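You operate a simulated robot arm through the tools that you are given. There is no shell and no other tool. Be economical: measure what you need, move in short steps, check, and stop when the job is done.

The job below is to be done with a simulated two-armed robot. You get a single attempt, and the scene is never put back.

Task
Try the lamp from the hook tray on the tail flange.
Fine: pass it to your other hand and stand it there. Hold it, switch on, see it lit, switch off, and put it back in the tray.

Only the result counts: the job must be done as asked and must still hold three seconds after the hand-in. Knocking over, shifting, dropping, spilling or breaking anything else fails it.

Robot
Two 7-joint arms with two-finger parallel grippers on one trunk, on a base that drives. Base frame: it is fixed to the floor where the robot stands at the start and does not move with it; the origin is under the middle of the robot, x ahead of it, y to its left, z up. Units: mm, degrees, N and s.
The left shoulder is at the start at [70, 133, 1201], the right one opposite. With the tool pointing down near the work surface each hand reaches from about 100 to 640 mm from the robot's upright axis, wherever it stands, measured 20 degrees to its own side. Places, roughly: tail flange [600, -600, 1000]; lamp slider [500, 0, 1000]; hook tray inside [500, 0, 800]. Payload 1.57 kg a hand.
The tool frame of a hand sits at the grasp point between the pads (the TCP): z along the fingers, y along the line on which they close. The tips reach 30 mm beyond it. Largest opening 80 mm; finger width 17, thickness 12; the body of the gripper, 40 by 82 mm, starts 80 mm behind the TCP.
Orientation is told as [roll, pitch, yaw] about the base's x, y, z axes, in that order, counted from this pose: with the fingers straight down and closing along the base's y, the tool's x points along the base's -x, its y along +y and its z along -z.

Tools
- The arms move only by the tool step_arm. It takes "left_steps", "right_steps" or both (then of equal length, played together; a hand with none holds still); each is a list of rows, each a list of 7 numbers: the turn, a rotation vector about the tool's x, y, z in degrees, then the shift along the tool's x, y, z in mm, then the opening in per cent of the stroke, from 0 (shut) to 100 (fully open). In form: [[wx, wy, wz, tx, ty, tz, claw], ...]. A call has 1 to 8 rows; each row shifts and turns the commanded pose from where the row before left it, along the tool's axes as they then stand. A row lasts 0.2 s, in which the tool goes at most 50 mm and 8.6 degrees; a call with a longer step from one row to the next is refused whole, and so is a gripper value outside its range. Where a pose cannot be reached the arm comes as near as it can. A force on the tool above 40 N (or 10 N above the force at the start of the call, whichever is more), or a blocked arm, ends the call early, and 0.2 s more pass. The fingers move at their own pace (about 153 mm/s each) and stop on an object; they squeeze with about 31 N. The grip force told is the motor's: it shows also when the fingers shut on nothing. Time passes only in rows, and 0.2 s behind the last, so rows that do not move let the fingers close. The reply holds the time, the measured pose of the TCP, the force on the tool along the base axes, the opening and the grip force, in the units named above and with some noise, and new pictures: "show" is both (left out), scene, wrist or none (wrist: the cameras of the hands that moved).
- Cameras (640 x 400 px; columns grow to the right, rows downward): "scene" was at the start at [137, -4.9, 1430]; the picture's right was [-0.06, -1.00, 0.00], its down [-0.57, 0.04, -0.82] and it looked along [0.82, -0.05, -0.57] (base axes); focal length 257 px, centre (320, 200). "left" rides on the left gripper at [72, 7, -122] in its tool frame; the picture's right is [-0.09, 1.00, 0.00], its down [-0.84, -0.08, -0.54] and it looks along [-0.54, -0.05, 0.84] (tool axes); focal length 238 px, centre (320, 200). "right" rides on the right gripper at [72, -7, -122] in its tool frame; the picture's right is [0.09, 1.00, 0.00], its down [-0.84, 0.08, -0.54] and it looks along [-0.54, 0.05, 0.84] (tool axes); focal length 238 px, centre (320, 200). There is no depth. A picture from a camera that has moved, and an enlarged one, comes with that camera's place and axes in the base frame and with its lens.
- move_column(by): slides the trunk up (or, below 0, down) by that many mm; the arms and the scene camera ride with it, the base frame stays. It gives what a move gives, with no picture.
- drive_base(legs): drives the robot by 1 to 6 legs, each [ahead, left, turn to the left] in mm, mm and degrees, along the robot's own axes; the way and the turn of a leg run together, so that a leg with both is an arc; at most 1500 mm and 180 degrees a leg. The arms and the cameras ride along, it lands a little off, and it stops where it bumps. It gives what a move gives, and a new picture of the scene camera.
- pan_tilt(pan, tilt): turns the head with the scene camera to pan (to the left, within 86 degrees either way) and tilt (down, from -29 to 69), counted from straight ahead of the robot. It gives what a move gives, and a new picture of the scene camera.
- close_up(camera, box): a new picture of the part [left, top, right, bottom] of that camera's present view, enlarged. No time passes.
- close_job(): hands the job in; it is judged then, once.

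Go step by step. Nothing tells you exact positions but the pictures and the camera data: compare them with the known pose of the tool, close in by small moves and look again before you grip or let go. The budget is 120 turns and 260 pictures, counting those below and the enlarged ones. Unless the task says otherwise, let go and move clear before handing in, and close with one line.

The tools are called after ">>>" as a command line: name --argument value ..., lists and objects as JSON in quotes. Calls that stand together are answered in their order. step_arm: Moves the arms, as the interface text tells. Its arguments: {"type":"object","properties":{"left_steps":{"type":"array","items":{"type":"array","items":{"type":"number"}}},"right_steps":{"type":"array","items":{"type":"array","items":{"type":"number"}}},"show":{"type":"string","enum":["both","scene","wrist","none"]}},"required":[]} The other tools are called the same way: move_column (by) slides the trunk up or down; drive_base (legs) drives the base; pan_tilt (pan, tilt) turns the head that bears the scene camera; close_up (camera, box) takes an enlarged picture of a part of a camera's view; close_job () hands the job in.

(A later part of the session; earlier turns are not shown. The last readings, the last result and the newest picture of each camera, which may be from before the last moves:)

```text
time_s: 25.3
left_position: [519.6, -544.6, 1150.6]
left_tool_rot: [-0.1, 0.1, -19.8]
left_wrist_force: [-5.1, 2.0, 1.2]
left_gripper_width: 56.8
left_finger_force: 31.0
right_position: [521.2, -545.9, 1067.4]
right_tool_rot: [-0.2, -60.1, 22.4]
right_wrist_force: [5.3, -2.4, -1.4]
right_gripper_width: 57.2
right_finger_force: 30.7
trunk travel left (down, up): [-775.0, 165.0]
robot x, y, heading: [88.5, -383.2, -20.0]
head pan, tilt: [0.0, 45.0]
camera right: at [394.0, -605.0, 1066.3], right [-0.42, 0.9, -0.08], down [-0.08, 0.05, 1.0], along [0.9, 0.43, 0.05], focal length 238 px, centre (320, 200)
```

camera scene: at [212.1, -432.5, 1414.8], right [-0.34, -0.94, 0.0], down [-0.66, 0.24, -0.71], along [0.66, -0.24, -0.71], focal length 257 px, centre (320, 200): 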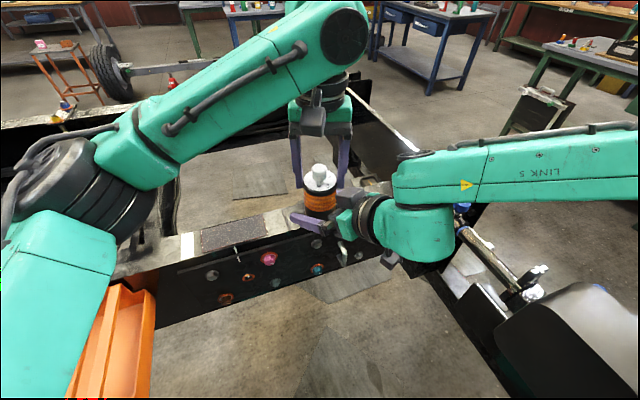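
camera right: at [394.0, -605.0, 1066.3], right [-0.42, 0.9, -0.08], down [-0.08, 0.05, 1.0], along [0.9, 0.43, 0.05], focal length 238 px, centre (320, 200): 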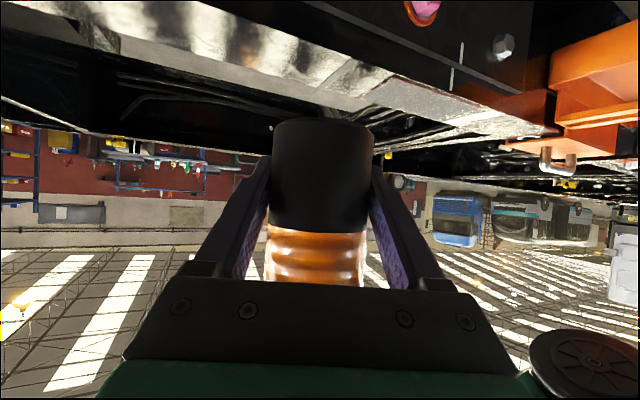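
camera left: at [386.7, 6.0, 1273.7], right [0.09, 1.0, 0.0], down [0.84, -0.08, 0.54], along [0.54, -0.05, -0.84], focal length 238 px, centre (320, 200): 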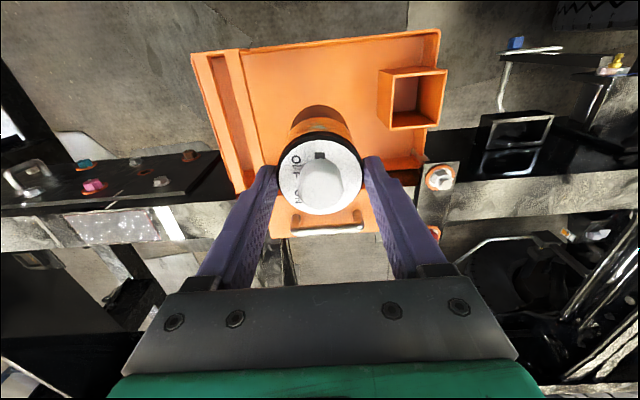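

Both hands hold the lamp and the forces are small. I'll open the left hand and raise it clear.

>>> step_arm --left_steps '[[0, 0, 0, 0, 0, 0, 100], [0, 0, 0, 0, 0, 0, 100], [0, 0, 0, 0, 0, -20, 100], [0, 0, 0, 0, 0, -30, 100], [0, 0, 0, 0, 0, -40, 100], [0, 0, 0, 0, 0, 0, 100]]' --show "both"

>>> close_up --camera "right" --box '[0, 0, 640, 400]'

```text
time_s: 26.7
left_position: [520.3, -544.6, 1241.4]
left_tool_rot: [-0.1, 0.1, -19.8]
left_wrist_force: [0.1, -0.6, 0.4]
left_gripper_width: 80.2
left_finger_force: 0.2
right_position: [523.0, -545.9, 1067.8]
right_tool_rot: [0.0, -60.0, 22.5]
right_wrist_force: [0.4, 0.0, 0.2]
right_gripper_width: 57.2
right_finger_force: 31.4
trunk travel left (down, up): [-775.0, 165.0]
robot x, y, heading: [87.5, -388.2, -20.2]
head pan, tilt: [0.0, 45.0]
camera scene: at [213.2, -432.1, 1414.7], right [-0.34, -0.94, 0.0], down [-0.66, 0.24, -0.71], along [0.66, -0.24, -0.71], focal length 257 px, centre (320, 200)
camera left: at [455.4, -514.5, 1364.0], right [0.43, 0.9, 0.0], down [0.76, -0.36, 0.54], along [0.49, -0.23, -0.84], focal length 238 px, centre (320, 200)
```

scene: 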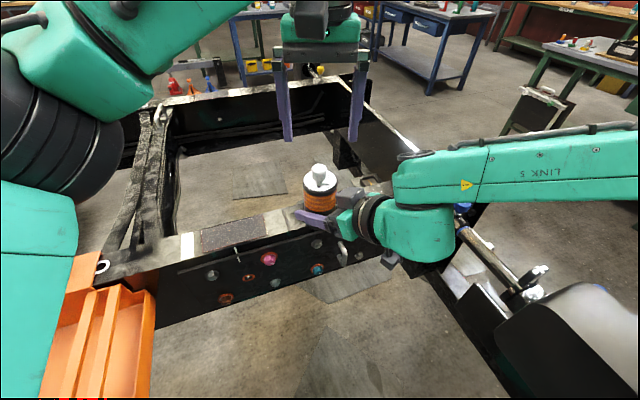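
left: 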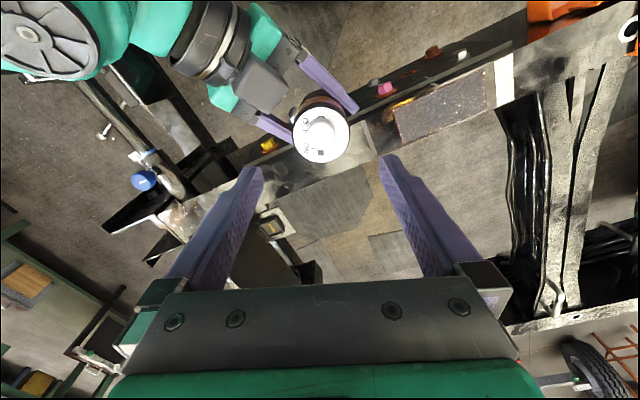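

```text
1.00 times, centred on (320, 200) of right
camera zoom: at [394.3, -604.8, 1066.2], right [-0.42, 0.9, -0.08], down [-0.08, 0.05, 1.0], along [0.9, 0.43, 0.05], focal length 238 px, centre (320, 200)
```

zoom: 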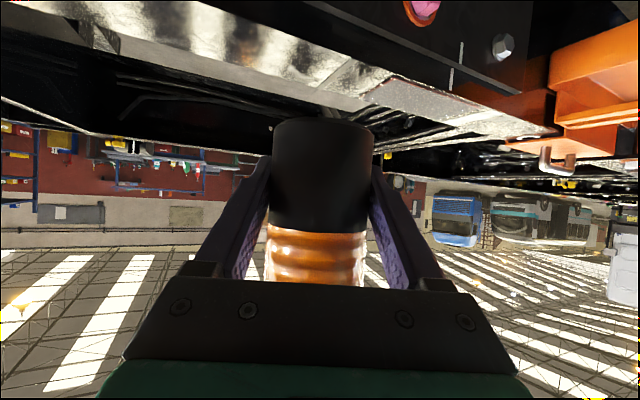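

The right hand holds the lamp alone. The rail top triangulates to z ≈ 943 and x 580–647, so I'm aiming for (613, -600). I'll carry the lamp over that spot with about 30 mm of clearance.

>>> step_arm --right_steps '[[0, 0, 0, 5.4, -20.9, 20.6, 0], [0, 0, 0, 5.4, -20.9, 20.6, 0], [0, 0, 0, 5.4, -20.9, 20.6, 0], [0, 0, 0, 5.4, -20.9, 20.6, 0], [0, 0, 0, 0, 0, 0, 0]]' --show "both"

>>> close_up --camera "left" --box '[150, 40, 450, 240]'

>>> close_up --camera "scene" --box '[240, 130, 440, 290]'

```text
time_s: 27.9
left_position: [518.9, -545.2, 1241.5]
left_tool_rot: [0.0, 0.0, -19.9]
left_wrist_force: [0.7, 0.8, -0.6]
left_gripper_width: 80.1
left_finger_force: 0.2
right_position: [610.4, -599.7, 1007.7]
right_tool_rot: [-0.1, -60.0, 22.6]
right_wrist_force: [-0.1, 0.1, 0.9]
right_gripper_width: 56.9
right_finger_force: 30.6
trunk travel left (down, up): [-775.0, 165.0]
robot x, y, heading: [88.6, -387.2, -19.9]
head pan, tilt: [0.0, 45.0]
camera scene: at [212.4, -432.2, 1414.8], right [-0.34, -0.94, 0.0], down [-0.66, 0.24, -0.71], along [0.66, -0.24, -0.71], focal length 257 px, centre (320, 200)
camera right: at [481.7, -659.8, 1006.3], right [-0.42, 0.9, -0.08], down [-0.08, 0.05, 1.0], along [0.9, 0.43, 0.05], focal length 238 px, centre (320, 200)
```

scene: 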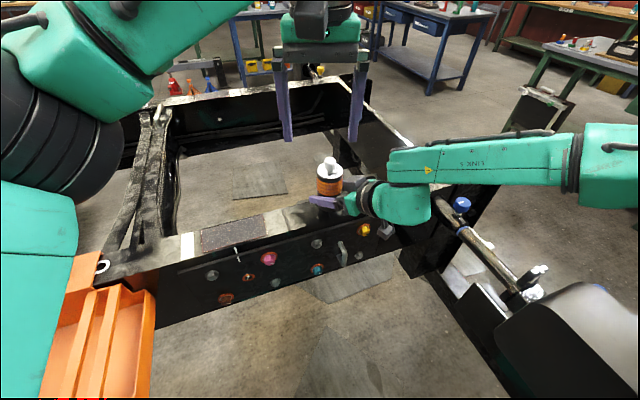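
right: 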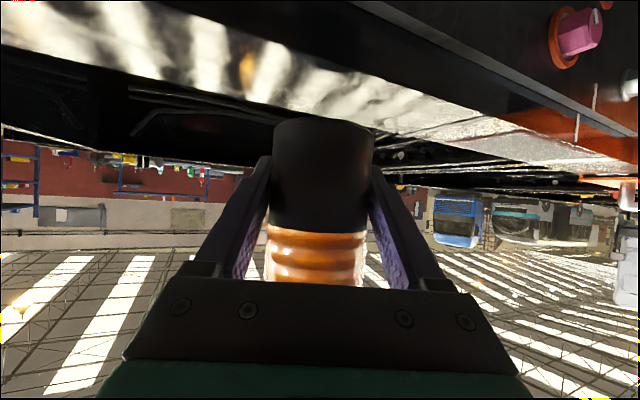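

```text
2.00 times, centred on (300, 140) of left
camera zoom: at [454.6, -514.6, 1363.9], right [0.43, 0.91, 0.0], down [0.76, -0.36, 0.54], along [0.49, -0.23, -0.84], focal length 477 px, centre (360, 320)
```

zoom: 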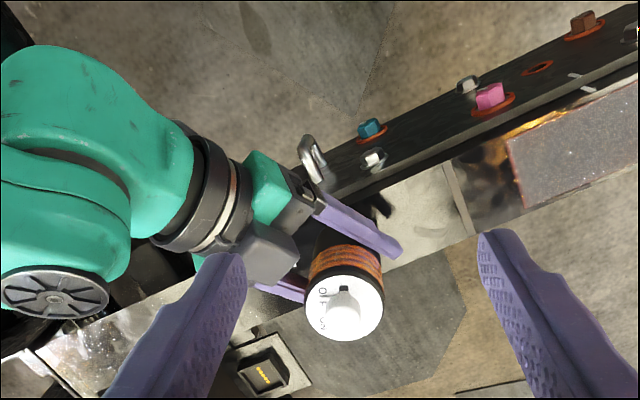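

```text
2.50 times, centred on (340, 210) of scene
camera zoom: at [212.4, -432.2, 1414.8], right [-0.34, -0.94, 0.0], down [-0.66, 0.24, -0.71], along [0.66, -0.24, -0.71], focal length 644 px, centre (270, 175)
```

zoom: 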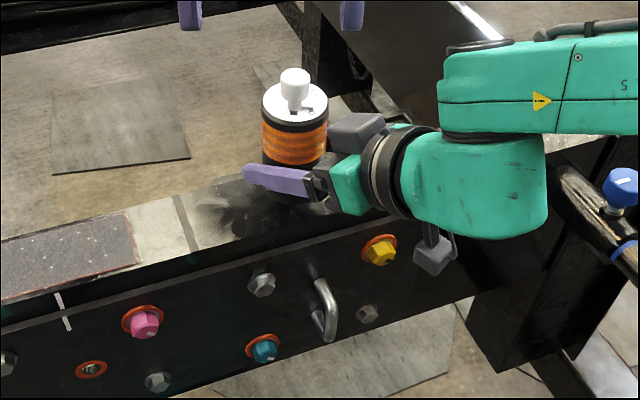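

The lamp axis is at (612, -600) and the flange centre is at x ≈ 619. I'll shift 6 mm outward and lower to just above the flange.

>>> step_arm --right_steps '[[0, 0, 0, 6.5, -0.8, 5.9, 0], [0, 0, 0, 6.5, -0.8, 5.9, 0], [0, 0, 0, 5, -0.7, 5, 0], [0, 0, 0, 0, 0, 0, 0]]' --show "wrist"

>>> close_up --camera "right" --box '[220, 60, 420, 220]'

>>> close_up --camera "scene" --box '[270, 150, 400, 260]'

```text
time_s: 28.9
left_position: [520.7, -544.4, 1241.1]
left_tool_rot: [-0.1, 0.0, -19.8]
left_wrist_force: [0.8, 0.1, -0.8]
left_gripper_width: 79.8
left_finger_force: 0.0
right_position: [610.7, -602.7, 987.4]
right_tool_rot: [0.0, -60.0, 22.5]
right_wrist_force: [0.2, 0.6, -0.9]
right_gripper_width: 57.1
right_finger_force: 31.0
right hand out of reach, approached as far as the arm can: row 3
trunk travel left (down, up): [-775.0, 165.0]
robot x, y, heading: [90.2, -387.9, -20.1]
head pan, tilt: [0.0, 45.0]
camera right: at [482.8, -662.8, 986.0], right [-0.42, 0.9, -0.08], down [-0.08, 0.05, 1.0], along [0.9, 0.43, 0.05], focal length 238 px, centre (320, 200)
```

right: 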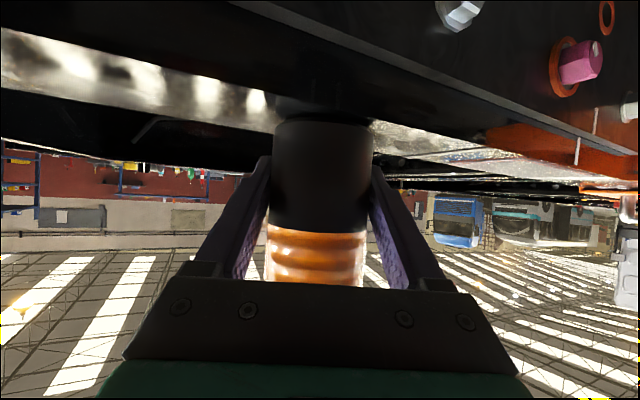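

```text
2.50 times, centred on (320, 140) of right
camera zoom: at [482.8, -662.8, 986.0], right [-0.42, 0.9, -0.08], down [-0.08, 0.05, 1.0], along [0.9, 0.43, 0.05], focal length 596 px, centre (320, 350)
```

zoom: 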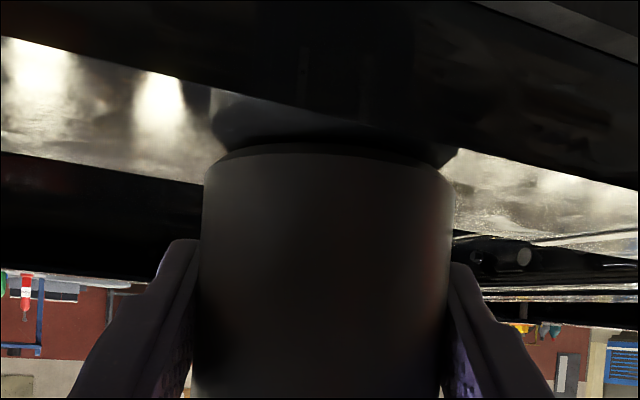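

```text
3.64 times, centred on (335, 205) of scene
camera zoom: at [213.0, -432.4, 1414.7], right [-0.34, -0.94, 0.0], down [-0.66, 0.24, -0.71], along [0.66, -0.24, -0.71], focal length 936 px, centre (266, 182)
```

zoom: 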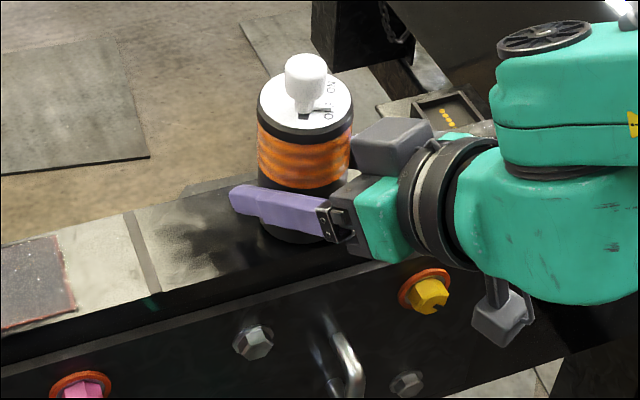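

The right arm is at the edge of its reach here. I'll raise the trunk 20 mm, drive 60 mm nearer, and bring the lamp back over the spot.

>>> move_column --by 20

>>> drive_base --legs '[[60, 0, 0]]'

```text
time_s: 29.5
left_position: [519.1, -544.9, 1261.4]
left_tool_rot: [-0.1, 0.0, -19.9]
left_wrist_force: [0.7, 0.1, 0.1]
left_gripper_width: 79.9
left_finger_force: 0.0
right_position: [611.4, -602.6, 1008.8]
right_tool_rot: [-0.1, -59.9, 22.6]
right_wrist_force: [-0.2, -0.3, -0.2]
right_gripper_width: 56.9
right_finger_force: 30.8
trunk travel left (down, up): [-795.0, 145.0]
robot x, y, heading: [90.0, -386.7, -19.8]
head pan, tilt: [0.0, 45.0]
```

```text
time_s: 30.5
left_position: [568.6, -562.7, 1263.6]
left_tool_rot: [-0.1, -0.5, -20.0]
left_wrist_force: [-0.4, 0.3, 2.0]
left_gripper_width: 80.0
left_finger_force: 0.0
right_position: [662.3, -620.1, 1011.5]
right_tool_rot: [-0.6, -60.3, 22.9]
right_wrist_force: [-0.1, 1.2, -1.0]
right_gripper_width: 56.8
right_finger_force: 30.9
trunk travel left (down, up): [-795.0, 145.0]
robot x, y, heading: [146.8, -408.6, -20.1]
head pan, tilt: [0.0, 45.0]
camera scene: at [261.0, -449.6, 1435.6], right [-0.34, -0.94, 0.0], down [-0.66, 0.24, -0.71], along [0.67, -0.24, -0.7], focal length 257 px, centre (320, 200)
```

scene: 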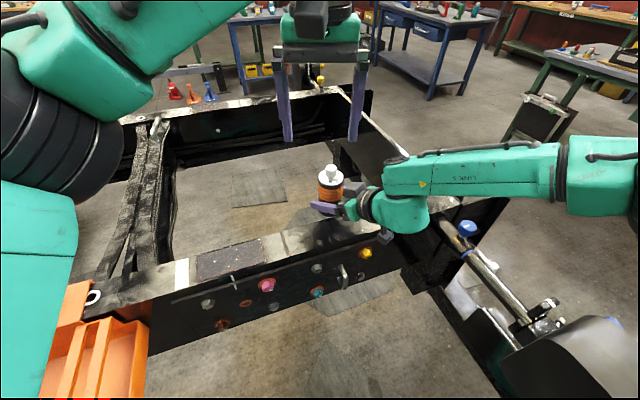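

I'll let the robot settle and read the pose again.

>>> step_arm --right_steps '[[0, 0, 0, 0, 0, 0, 0], [0, 0, 0, 0, 0, 0, 0]]' --show "scene"

>>> pan_tilt --pan -10 --tilt 68

```text
time_s: 31.1
left_position: [572.6, -564.3, 1262.3]
left_tool_rot: [-0.1, -0.1, -20.0]
left_wrist_force: [0.2, -0.5, 0.3]
left_gripper_width: 80.1
left_finger_force: 0.1
right_position: [665.0, -621.4, 1009.5]
right_tool_rot: [-0.2, -60.2, 22.7]
right_wrist_force: [-0.4, -0.2, 0.4]
right_gripper_width: 56.9
right_finger_force: 31.2
trunk travel left (down, up): [-795.0, 145.0]
robot x, y, heading: [144.9, -408.9, -20.1]
head pan, tilt: [0.0, 45.0]
camera scene: at [265.9, -451.4, 1435.0], right [-0.34, -0.94, 0.0], down [-0.66, 0.24, -0.71], along [0.67, -0.24, -0.71], focal length 257 px, centre (320, 200)
```

scene: 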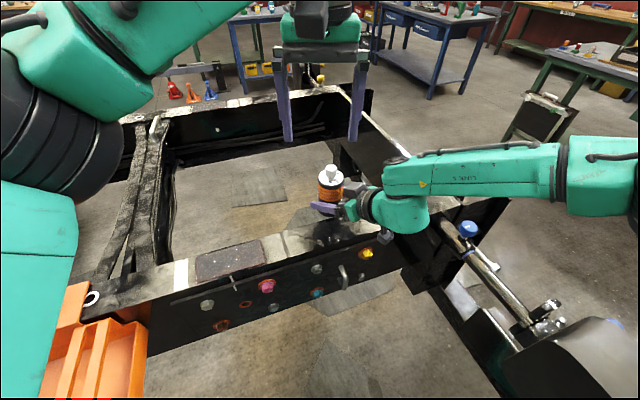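

```text
time_s: 32.0
left_position: [576.5, -566.3, 1259.7]
left_tool_rot: [-0.1, 0.0, -19.9]
left_wrist_force: [0.5, -0.2, 0.7]
left_gripper_width: 79.9
left_finger_force: 0.1
right_position: [666.7, -621.8, 1007.0]
right_tool_rot: [0.1, -60.0, 22.5]
right_wrist_force: [-0.1, -0.5, -0.3]
right_gripper_width: 56.9
right_finger_force: 30.5
trunk travel left (down, up): [-795.0, 145.0]
robot x, y, heading: [147.8, -408.9, -20.0]
head pan, tilt: [-10.0, 68.0]
camera scene: at [242.3, -453.4, 1406.6], right [-0.5, -0.87, 0.0], down [-0.8, 0.46, -0.37], along [0.32, -0.19, -0.93], focal length 257 px, centre (320, 200)
```

scene: 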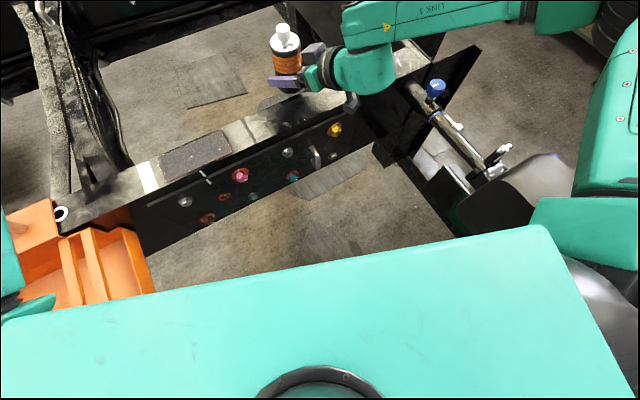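

All has settled with no bump. I'll bring the lamp back over the flange centre, low.

>>> step_arm --right_steps '[[0, 0, 0, 8, 12.5, -12, 0], [0, 0, 0, 8, 12.5, -12, 0], [0, 0, 0, 9, 12.5, -4, 0], [0, 0, 0, 9, 0, 3, 0], [0, 0, 0, 0, 0, 0, 0]]' --show "wrist"

>>> close_up --camera "left" --box '[150, 40, 450, 240]'

>>> pan_tilt --pan -3 --tilt 45

```text
time_s: 33.2
left_position: [575.8, -565.4, 1261.0]
left_tool_rot: [0.1, 0.0, -19.9]
left_wrist_force: [-0.5, -0.1, 0.1]
left_gripper_width: 79.8
left_finger_force: 0.1
right_position: [616.4, -603.9, 994.1]
right_tool_rot: [0.0, -59.7, 22.6]
right_wrist_force: [0.6, 0.0, 0.2]
right_gripper_width: 56.9
right_finger_force: 30.4
right hand out of reach, approached as far as the arm can: row 4
trunk travel left (down, up): [-795.0, 145.0]
robot x, y, heading: [147.9, -406.1, -19.9]
head pan, tilt: [-10.0, 68.0]
camera right: at [488.2, -663.6, 993.7], right [-0.42, 0.9, -0.08], down [-0.07, 0.05, 1.0], along [0.9, 0.43, 0.04], focal length 238 px, centre (320, 200)
```

right: 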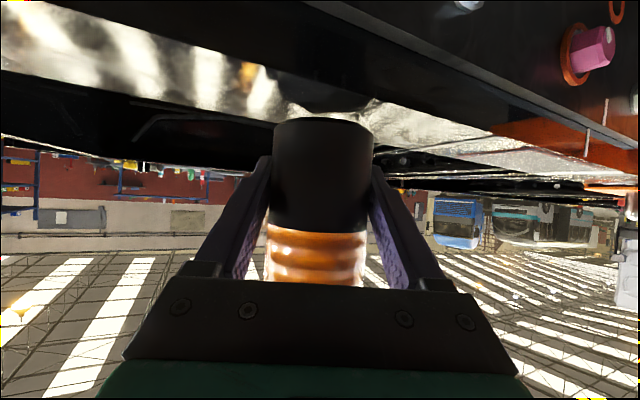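

```text
2.00 times, centred on (300, 140) of left
camera zoom: at [510.7, -535.0, 1384.0], right [0.43, 0.91, 0.0], down [0.76, -0.36, 0.54], along [0.49, -0.23, -0.84], focal length 477 px, centre (360, 320)
```

zoom: 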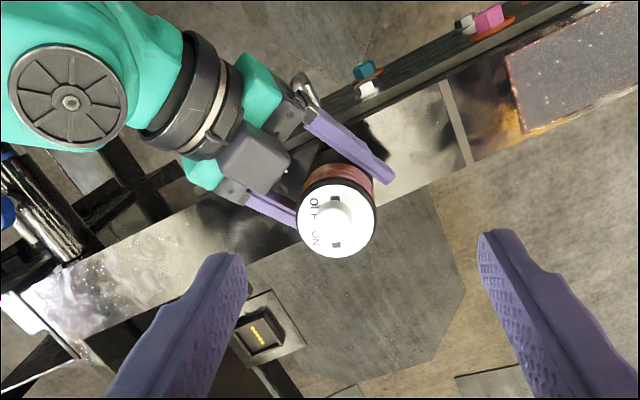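

```text
time_s: 34.0
left_position: [576.5, -564.9, 1260.7]
left_tool_rot: [-0.1, 0.0, -19.9]
left_wrist_force: [-0.2, -0.4, 0.1]
left_gripper_width: 79.9
left_finger_force: 0.1
right_position: [616.9, -603.5, 994.9]
right_tool_rot: [0.0, -59.7, 22.5]
right_wrist_force: [-0.9, 0.9, -0.2]
right_gripper_width: 57.1
right_finger_force: 31.2
trunk travel left (down, up): [-795.0, 145.0]
robot x, y, heading: [149.5, -409.7, -20.1]
head pan, tilt: [-3.0, 45.0]
camera scene: at [267.1, -456.4, 1434.7], right [-0.39, -0.92, 0.0], down [-0.65, 0.28, -0.71], along [0.65, -0.28, -0.71], focal length 257 px, centre (320, 200)
```

scene: 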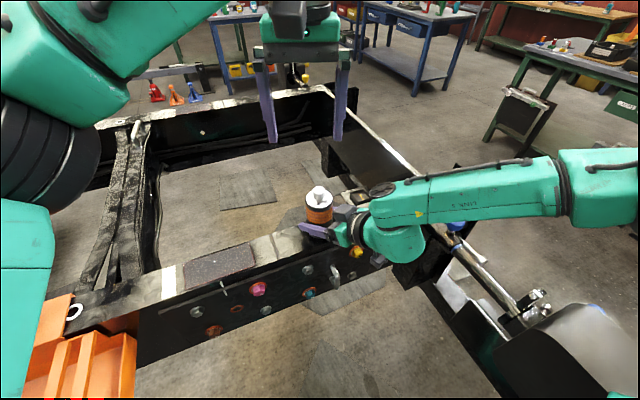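

The limit is downward for the tilted right hand, so I'll raise the hand 60 mm and lower the trunk 65 mm to gain room.

>>> step_arm --right_steps '[[0, 0, 0, -26, 0, -15, 0], [0, 0, 0, -26, 0, -15, 0], [0, 0, 0, 0, 0, 0, 0]]' --show "none"

>>> move_column --by -65

>>> step_arm --right_steps '[[0, 0, 0, 0, 0, 0, 0]]' --show "both"

>>> close_up --camera "right" --box '[220, 60, 420, 220]'

```text
time_s: 34.8
left_position: [576.4, -566.1, 1261.1]
left_tool_rot: [0.0, 0.0, -20.0]
left_wrist_force: [0.6, 0.3, 0.1]
left_gripper_width: 80.0
left_finger_force: 0.1
right_position: [617.5, -604.5, 1053.9]
right_tool_rot: [0.1, -60.1, 22.4]
right_wrist_force: [-0.2, -0.2, -0.6]
right_gripper_width: 57.1
right_finger_force: 31.2
trunk travel left (down, up): [-795.0, 145.0]
robot x, y, heading: [141.4, -409.1, -19.9]
head pan, tilt: [-3.0, 45.0]
```

```text
time_s: 35.9
left_position: [576.4, -565.3, 1195.7]
left_tool_rot: [-0.1, 0.0, -19.9]
left_wrist_force: [-0.3, 0.1, 0.4]
left_gripper_width: 79.8
left_finger_force: 0.1
right_position: [616.0, -603.1, 989.4]
right_tool_rot: [0.0, -60.0, 22.5]
right_wrist_force: [-0.1, 1.0, 0.5]
right_gripper_width: 57.1
right_finger_force: 31.1
trunk travel left (down, up): [-730.0, 210.0]
robot x, y, heading: [143.5, -411.1, -20.0]
head pan, tilt: [-3.0, 45.0]
```

```text
time_s: 36.3
left_position: [576.0, -565.4, 1195.9]
left_tool_rot: [-0.1, 0.0, -19.9]
left_wrist_force: [0.4, 0.2, 0.7]
left_gripper_width: 80.2
left_finger_force: 0.1
right_position: [617.5, -602.7, 990.3]
right_tool_rot: [-0.1, -59.9, 22.5]
right_wrist_force: [0.5, 0.8, -0.5]
right_gripper_width: 56.8
right_finger_force: 31.2
trunk travel left (down, up): [-730.0, 210.0]
robot x, y, heading: [144.1, -408.4, -20.2]
head pan, tilt: [-3.0, 45.0]
camera scene: at [267.3, -456.6, 1369.7], right [-0.39, -0.92, 0.0], down [-0.65, 0.28, -0.71], along [0.65, -0.28, -0.71], focal length 257 px, centre (320, 200)
camera right: at [488.7, -663.5, 987.8], right [-0.42, 0.9, -0.08], down [-0.08, 0.05, 1.0], along [0.9, 0.43, 0.05], focal length 238 px, centre (320, 200)
```

scene: 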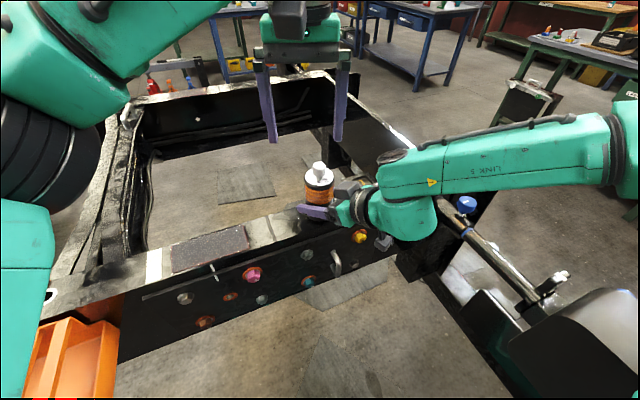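
right: 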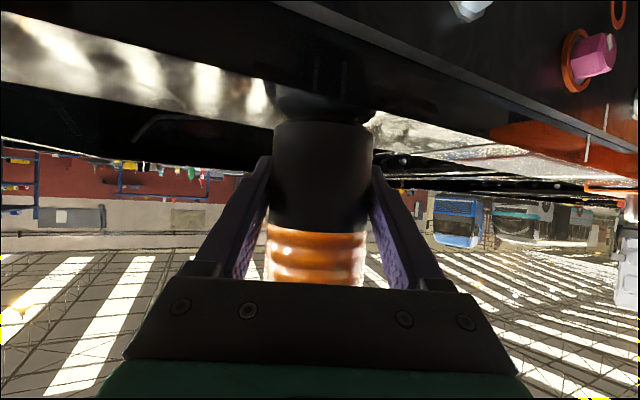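

```text
2.50 times, centred on (320, 140) of right
camera zoom: at [488.7, -663.5, 987.8], right [-0.42, 0.9, -0.08], down [-0.08, 0.05, 1.0], along [0.9, 0.43, 0.05], focal length 596 px, centre (320, 350)
```

zoom: 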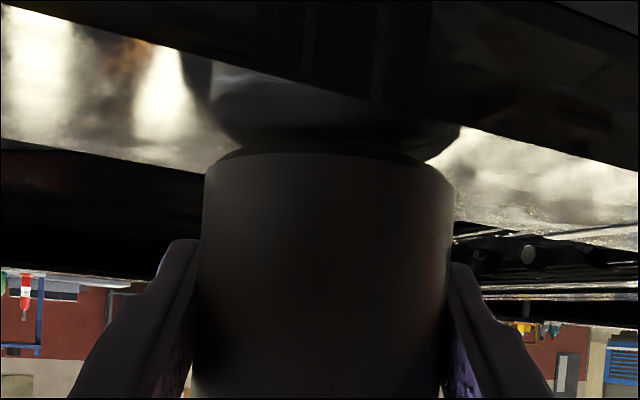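

It is about 10 mm above the flange. I'm lowering in small steps and watching the force.

>>> step_arm --right_steps '[[0, 0, 0, 2.2, 0, 1.25, 0], [0, 0, 0, 2.2, 0, 1.25, 0], [0, 0, 0, 2.2, 0, 1.25, 0], [0, 0, 0, 0, 0, 0, 0]]' --show "wrist"

>>> close_up --camera "right" --box '[220, 60, 420, 220]'

```text
time_s: 37.3
left_position: [574.1, -564.1, 1196.5]
left_tool_rot: [-0.1, -0.1, -19.8]
left_wrist_force: [-0.5, 0.2, 0.2]
left_gripper_width: 79.9
left_finger_force: 0.1
right_position: [616.7, -602.2, 985.6]
right_tool_rot: [-0.5, -60.5, 23.0]
right_wrist_force: [5.5, -1.7, 22.6]
right_gripper_width: 56.9
right_finger_force: 31.0
trunk travel left (down, up): [-730.0, 210.0]
robot x, y, heading: [142.3, -407.7, -20.0]
head pan, tilt: [-3.0, 45.0]
camera right: at [488.5, -663.1, 982.9], right [-0.42, 0.9, -0.08], down [-0.08, 0.05, 0.99], along [0.9, 0.43, 0.05], focal length 238 px, centre (320, 200)
```

right: 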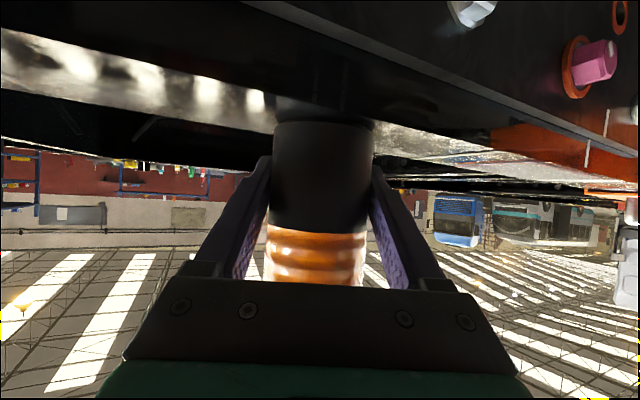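

```text
2.50 times, centred on (320, 140) of right
camera zoom: at [488.5, -663.1, 982.9], right [-0.42, 0.9, -0.08], down [-0.08, 0.05, 0.99], along [0.9, 0.43, 0.05], focal length 596 px, centre (320, 350)
```

zoom: 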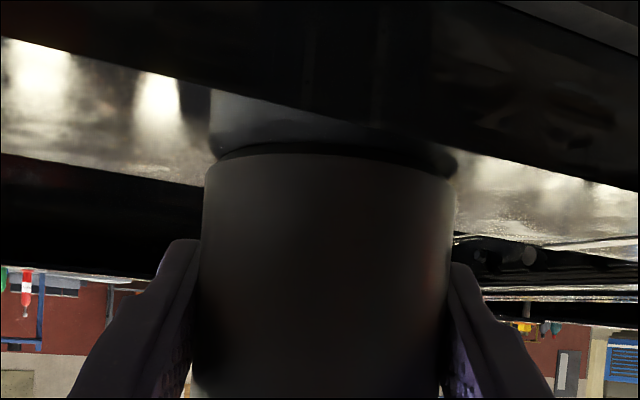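

There is contact with the flange at 22 N. I'll relax the pressure slightly and look from the left hand's camera at the slider.

>>> step_arm --right_steps '[[0, 0, 0, -1.3, 0, -0.75, 0], [0, 0, 0, 0, 0, 0, 0]]' --show "none"

>>> close_up --camera "left" --box '[220, 60, 420, 200]'

>>> close_up --camera "scene" --box '[260, 130, 400, 250]'

```text
time_s: 37.9
left_position: [574.8, -563.8, 1197.0]
left_tool_rot: [-0.1, 0.0, -19.9]
left_wrist_force: [-0.6, -0.1, -0.6]
left_gripper_width: 80.2
left_finger_force: 0.0
right_position: [616.5, -602.2, 985.2]
right_tool_rot: [-0.4, -60.1, 22.7]
right_wrist_force: [8.5, -1.0, 21.6]
right_gripper_width: 57.0
right_finger_force: 31.2
trunk travel left (down, up): [-730.0, 210.0]
robot x, y, heading: [145.1, -410.6, -20.0]
head pan, tilt: [-3.0, 45.0]
```

```text
2.86 times, centred on (320, 130) of left
camera zoom: at [509.6, -533.6, 1319.6], right [0.43, 0.91, 0.0], down [0.76, -0.36, 0.54], along [0.49, -0.23, -0.84], focal length 681 px, centre (320, 400)
```

zoom: 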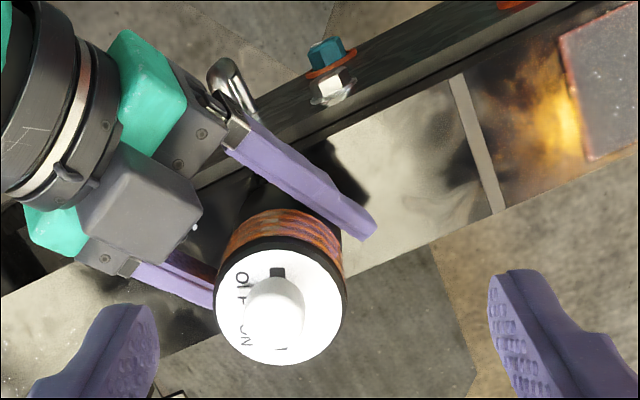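

```text
3.33 times, centred on (330, 190) of scene
camera zoom: at [265.9, -455.3, 1370.0], right [-0.39, -0.92, 0.0], down [-0.65, 0.28, -0.71], along [0.65, -0.28, -0.71], focal length 858 px, centre (287, 233)
```

zoom: 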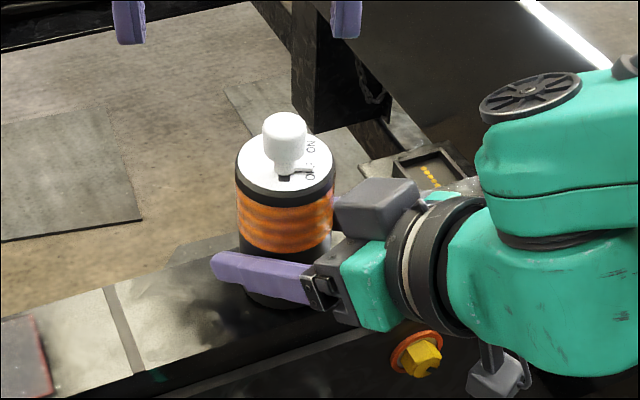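

The lamp stands on the flange at about (616, -602), with its plate at z ≈ 1051 and the knob at the OFF end on the robot's side. I'll shut the left fingers and bring them down behind the knob, while easing off the right hand's push.

>>> step_arm --left_steps '[[0, 0, 0, -1.7, -5, 0, 0], [0, 0, 0, -1.7, -5, 10, 0], [0, 0, 0, -1.7, -5, 20, 0], [0, 0, 0, -1.7, -4, 20, 0], [0, 0, 0, 0, 0, 17, 0], [0, 0, 0, 0, 0, 0, 0]]' --right_steps '[[0, 0, 0, -1.3, 0, -0.75, 0], [0, 0, 0, 0, 0, 0, 0], [0, 0, 0, 0, 0, 0, 0], [0, 0, 0, 0, 0, 0, 0], [0, 0, 0, 0, 0, 0, 0], [0, 0, 0, 0, 0, 0, 0]]' --show "scene"

>>> close_up --camera "left" --box '[200, 60, 440, 240]'

>>> close_up --camera "scene" --box '[260, 110, 400, 230]'

```text
time_s: 39.3
left_position: [575.4, -584.4, 1129.0]
left_tool_rot: [0.0, -0.1, -20.0]
left_wrist_force: [-0.3, -0.2, -0.3]
left_gripper_width: 0.0
left_finger_force: 21.7
right_position: [615.0, -603.2, 984.1]
right_tool_rot: [0.0, -59.9, 22.4]
right_wrist_force: [-0.9, 1.4, 5.8]
right_gripper_width: 57.1
right_finger_force: 30.6
trunk travel left (down, up): [-730.0, 210.0]
robot x, y, heading: [140.9, -409.3, -19.9]
head pan, tilt: [-3.0, 45.0]
camera scene: at [265.8, -455.7, 1369.8], right [-0.39, -0.92, 0.0], down [-0.65, 0.28, -0.71], along [0.65, -0.28, -0.71], focal length 257 px, centre (320, 200)
```

scene: 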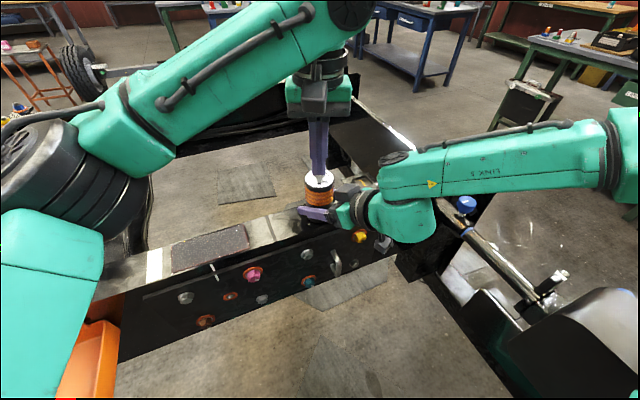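

```text
2.22 times, centred on (320, 150) of left
camera zoom: at [509.5, -554.0, 1252.0], right [0.43, 0.91, 0.0], down [0.76, -0.36, 0.54], along [0.49, -0.23, -0.84], focal length 530 px, centre (320, 311)
```

zoom: 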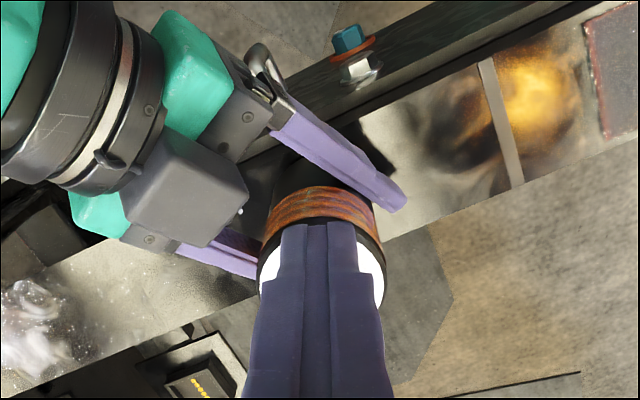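

```text
3.33 times, centred on (330, 170) of scene
camera zoom: at [265.8, -455.7, 1369.8], right [-0.39, -0.92, 0.0], down [-0.65, 0.28, -0.71], along [0.65, -0.28, -0.71], focal length 858 px, centre (287, 300)
```

zoom: 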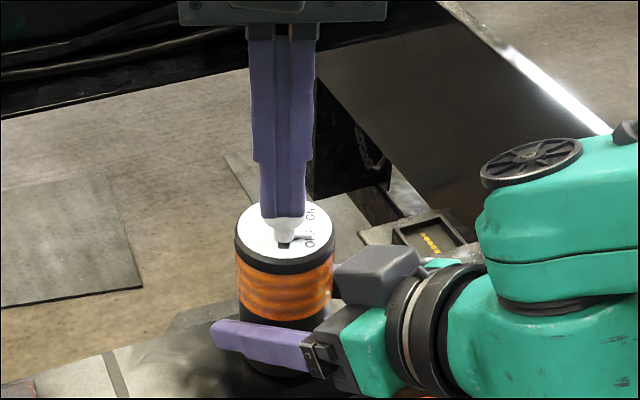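

The shut fingertips are about 16 mm behind the knob and clear of the right gripper. I'm lowering them so the tips are about 14 mm above the plate.

>>> step_arm --left_steps '[[0, 0, 0, 0, 0, 12, 0], [0, 0, 0, 0, 0, 12, 0], [0, 0, 0, 0, 0, 10, 0], [0, 0, 0, 0, 0, 0, 0]]' --show "none"

>>> close_up --camera "left" --box '[200, 60, 440, 240]'

>>> close_up --camera "scene" --box '[260, 110, 400, 230]'

>>> close_up --camera "right" --box '[0, 0, 640, 400]'

```text
time_s: 40.3
left_position: [577.4, -585.3, 1094.8]
left_tool_rot: [-0.1, -0.1, -20.0]
left_wrist_force: [-0.6, -0.1, 1.0]
left_gripper_width: 0.0
left_finger_force: 21.4
right_position: [616.6, -604.2, 985.2]
right_tool_rot: [0.0, -60.0, 22.6]
right_wrist_force: [-1.0, 0.1, 0.4]
right_gripper_width: 57.3
right_finger_force: 30.5
trunk travel left (down, up): [-730.0, 210.0]
robot x, y, heading: [143.4, -408.6, -20.1]
head pan, tilt: [-3.0, 45.0]
```

```text
2.22 times, centred on (320, 150) of left
camera zoom: at [510.7, -555.1, 1217.8], right [0.43, 0.91, 0.0], down [0.76, -0.36, 0.54], along [0.49, -0.23, -0.84], focal length 530 px, centre (320, 311)
```

zoom: 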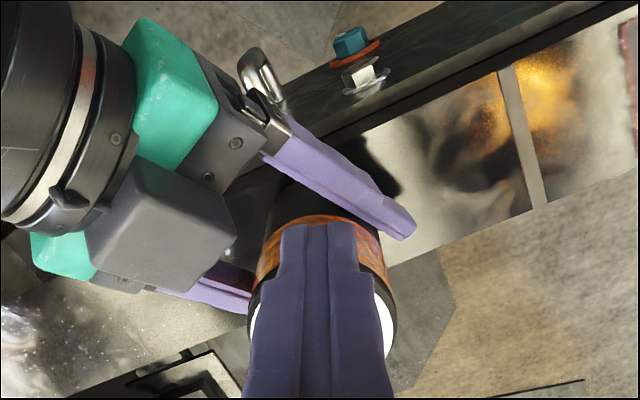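

```text
3.33 times, centred on (330, 170) of scene
camera zoom: at [267.0, -456.4, 1369.7], right [-0.39, -0.92, 0.0], down [-0.65, 0.28, -0.71], along [0.65, -0.28, -0.71], focal length 858 px, centre (287, 300)
```

zoom: 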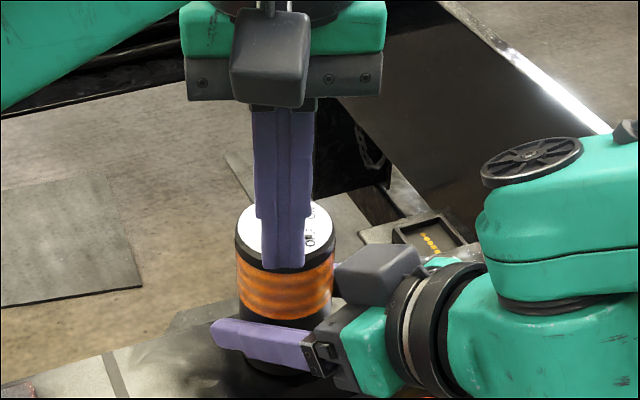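

```text
1.00 times, centred on (320, 200) of right
camera zoom: at [488.2, -663.8, 983.2], right [-0.42, 0.9, -0.08], down [-0.08, 0.05, 1.0], along [0.9, 0.43, 0.05], focal length 238 px, centre (320, 200)
```

zoom: 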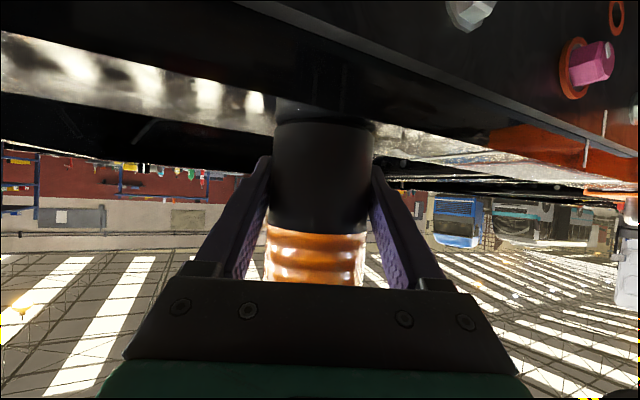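

The tips are clear behind the knob. I'm pushing forward toward ON in small steps.

>>> step_arm --left_steps '[[0, 0, 0, -5, 0, 0, 0], [0, 0, 0, -5, 0, 0, 0], [0, 0, 0, -5, 0, 0, 0], [0, 0, 0, -4, 0, 0, 0], [0, 0, 0, 0, 0, 0, 0]]' --show "scene"

>>> close_up --camera "scene" --box '[260, 110, 400, 230]'

>>> close_up --camera "left" --box '[200, 60, 440, 240]'

```text
time_s: 41.5
left_position: [593.5, -592.2, 1095.5]
left_tool_rot: [-0.2, 0.0, -19.9]
left_wrist_force: [0.2, 0.6, -0.2]
left_gripper_width: 0.0
left_finger_force: 21.8
right_position: [615.9, -602.9, 985.7]
right_tool_rot: [0.0, -60.0, 22.5]
right_wrist_force: [0.6, -0.3, -0.7]
right_gripper_width: 56.7
right_finger_force: 31.6
trunk travel left (down, up): [-730.0, 210.0]
robot x, y, heading: [147.7, -408.0, -20.0]
head pan, tilt: [-3.0, 45.0]
camera scene: at [267.1, -456.4, 1369.7], right [-0.39, -0.92, 0.0], down [-0.65, 0.28, -0.71], along [0.65, -0.28, -0.71], focal length 257 px, centre (320, 200)
```

scene: 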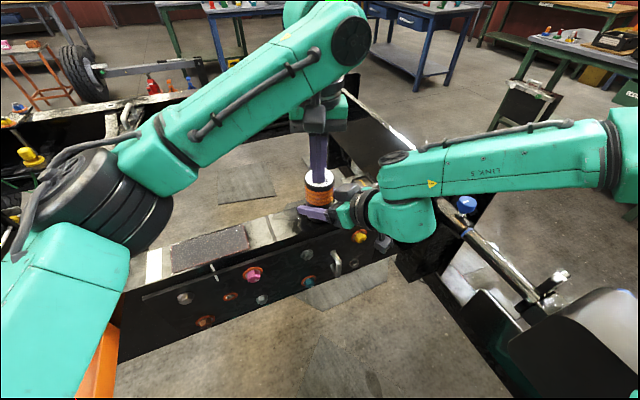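

```text
3.33 times, centred on (330, 170) of scene
camera zoom: at [267.1, -456.4, 1369.7], right [-0.39, -0.92, 0.0], down [-0.65, 0.28, -0.71], along [0.65, -0.28, -0.71], focal length 858 px, centre (287, 300)
```

zoom: 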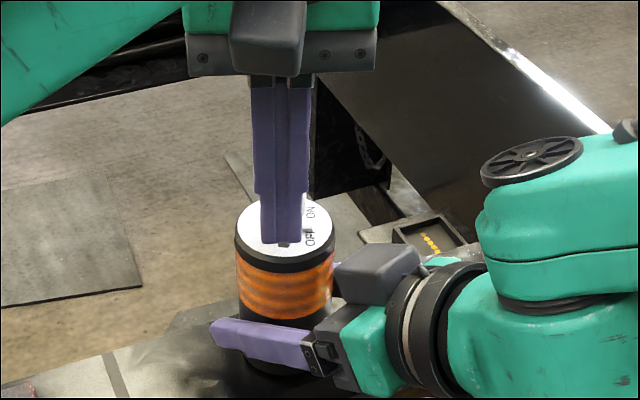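

```text
2.22 times, centred on (320, 150) of left
camera zoom: at [528.5, -561.4, 1218.3], right [0.43, 0.91, 0.0], down [0.76, -0.36, 0.54], along [0.49, -0.23, -0.84], focal length 530 px, centre (320, 311)
```

zoom: 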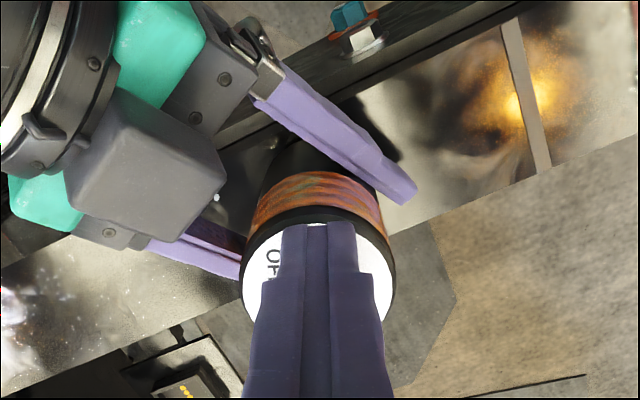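

There is no contact force yet, so I'll continue pushing.

>>> step_arm --left_steps '[[0, 0, 0, -4, 0, 0, 0], [0, 0, 0, -4, 0, 0, 0], [0, 0, 0, -4, 0, 0, 0], [0, 0, 0, 0, 0, 0, 0]]' --show "none"

>>> close_up --camera "scene" --box '[260, 110, 400, 230]'

>>> close_up --camera "left" --box '[200, 60, 440, 240]'

```text
time_s: 42.5
left_position: [605.5, -597.0, 1095.7]
left_tool_rot: [-0.1, -0.1, -19.9]
left_wrist_force: [-2.2, 0.6, 0.8]
left_gripper_width: 0.0
left_finger_force: 21.2
right_position: [616.0, -603.3, 985.9]
right_tool_rot: [0.0, -59.9, 22.5]
right_wrist_force: [0.0, -0.2, 0.0]
right_gripper_width: 56.8
right_finger_force: 30.8
trunk travel left (down, up): [-730.0, 210.0]
robot x, y, heading: [144.9, -408.1, -20.0]
head pan, tilt: [-3.0, 45.0]
```

```text
3.33 times, centred on (330, 170) of scene
camera zoom: at [267.1, -456.5, 1369.7], right [-0.39, -0.92, 0.0], down [-0.65, 0.28, -0.71], along [0.65, -0.28, -0.71], focal length 858 px, centre (287, 300)
```

zoom: 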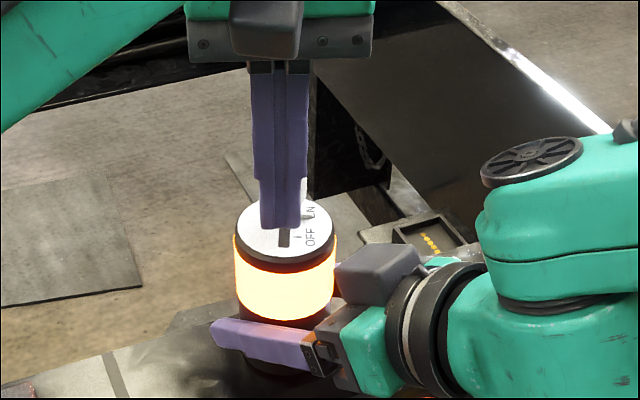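

```text
2.22 times, centred on (320, 150) of left
camera zoom: at [540.0, -565.7, 1218.2], right [0.43, 0.91, 0.0], down [0.76, -0.36, 0.54], along [0.49, -0.23, -0.84], focal length 530 px, centre (320, 311)
```

zoom: 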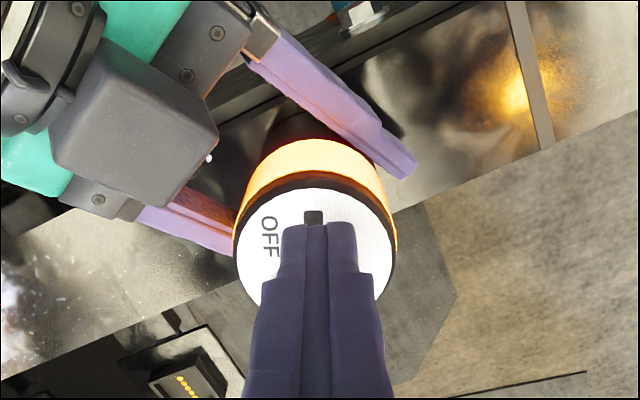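

The lamp is lit: the band glows brightly. I'll lift the left fingers over the knob and move to its far side to switch it off.

>>> step_arm --left_steps '[[0, 0, 0, 0, 0, 0, 0], [0, 0, 0, 0, 0, -20, 0], [0, 0, 0, 0, 0, -25, 0], [0, 0, 0, 0, 0, -20, 0], [0, 0, 0, -18, 0, 0, 0], [0, 0, 0, -18, 0, 0, 0], [0, 0, 0, -16, 0, 0, 0], [0, 0, 0, 0, 0, 0, 0]]' --show "scene"

>>> close_up --camera "scene" --box '[260, 110, 400, 230]'

>>> close_up --camera "left" --box '[200, 60, 440, 240]'

```text
time_s: 44.3
left_position: [634.0, -602.8, 1158.5]
left_tool_rot: [0.1, -0.1, -19.9]
left_wrist_force: [-1.2, 0.1, 0.3]
left_gripper_width: 0.0
left_finger_force: 21.4
left hand out of reach, approached as far as the arm can: row 6, 7
right_position: [617.4, -604.1, 984.4]
right_tool_rot: [0.1, -59.9, 22.4]
right_wrist_force: [-0.2, -0.1, 0.4]
right_gripper_width: 56.9
right_finger_force: 31.5
trunk travel left (down, up): [-730.0, 210.0]
robot x, y, heading: [144.7, -408.3, -19.8]
head pan, tilt: [-3.0, 45.0]
camera scene: at [267.1, -457.2, 1369.7], right [-0.39, -0.92, 0.0], down [-0.65, 0.28, -0.71], along [0.65, -0.28, -0.71], focal length 257 px, centre (320, 200)
```

scene: 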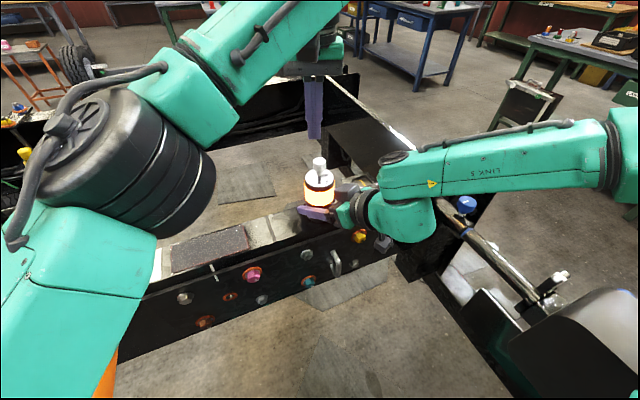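

```text
3.33 times, centred on (330, 170) of scene
camera zoom: at [267.1, -457.2, 1369.7], right [-0.39, -0.92, 0.0], down [-0.65, 0.28, -0.71], along [0.65, -0.28, -0.71], focal length 858 px, centre (287, 300)
```

zoom: 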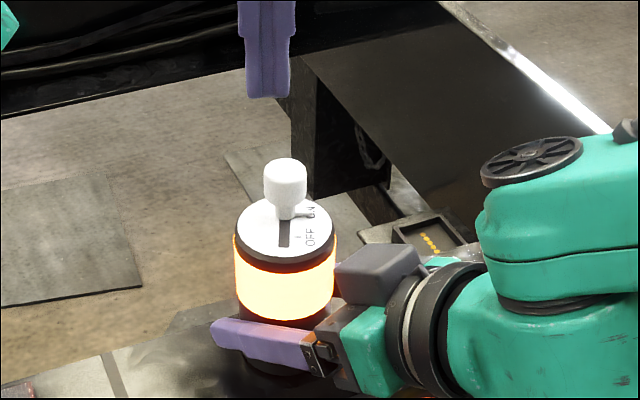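

```text
2.22 times, centred on (320, 150) of left
camera zoom: at [569.7, -572.1, 1281.6], right [0.43, 0.9, 0.0], down [0.76, -0.36, 0.54], along [0.49, -0.23, -0.84], focal length 530 px, centre (320, 311)
```

zoom: 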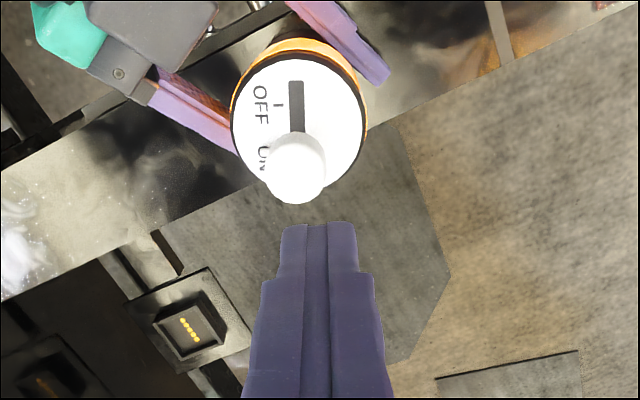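

The left arm can't reach beyond the knob, so I'll straddle the knob with the fingers instead and draw it back. First I'll open partway and centre over it.

>>> step_arm --left_steps '[[0, 0, 0, 10.4, -6.5, 0, 65], [0, 0, 0, 0, 0, 0, 65], [0, 0, 0, 0, 0, 0, 65]]' --show "none"

>>> close_up --camera "left" --box '[200, 60, 440, 240]'

```text
time_s: 45.1
left_position: [623.0, -604.7, 1159.4]
left_tool_rot: [-0.2, 0.0, -19.9]
left_wrist_force: [0.5, 0.1, -0.5]
left_gripper_width: 52.0
left_finger_force: 0.1
right_position: [617.4, -603.8, 985.1]
right_tool_rot: [0.0, -60.0, 22.5]
right_wrist_force: [-0.8, 0.0, -0.1]
right_gripper_width: 56.9
right_finger_force: 30.7
trunk travel left (down, up): [-730.0, 210.0]
robot x, y, heading: [146.9, -407.8, -20.2]
head pan, tilt: [-3.0, 45.0]
```

```text
2.22 times, centred on (320, 150) of left
camera zoom: at [557.6, -574.3, 1281.5], right [0.43, 0.91, 0.0], down [0.76, -0.36, 0.54], along [0.49, -0.23, -0.84], focal length 530 px, centre (320, 311)
```

zoom: 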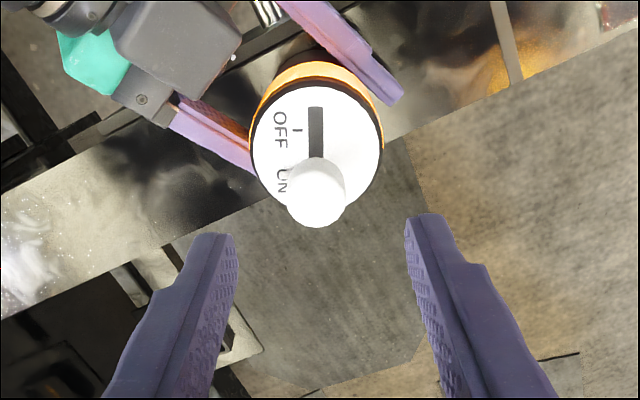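

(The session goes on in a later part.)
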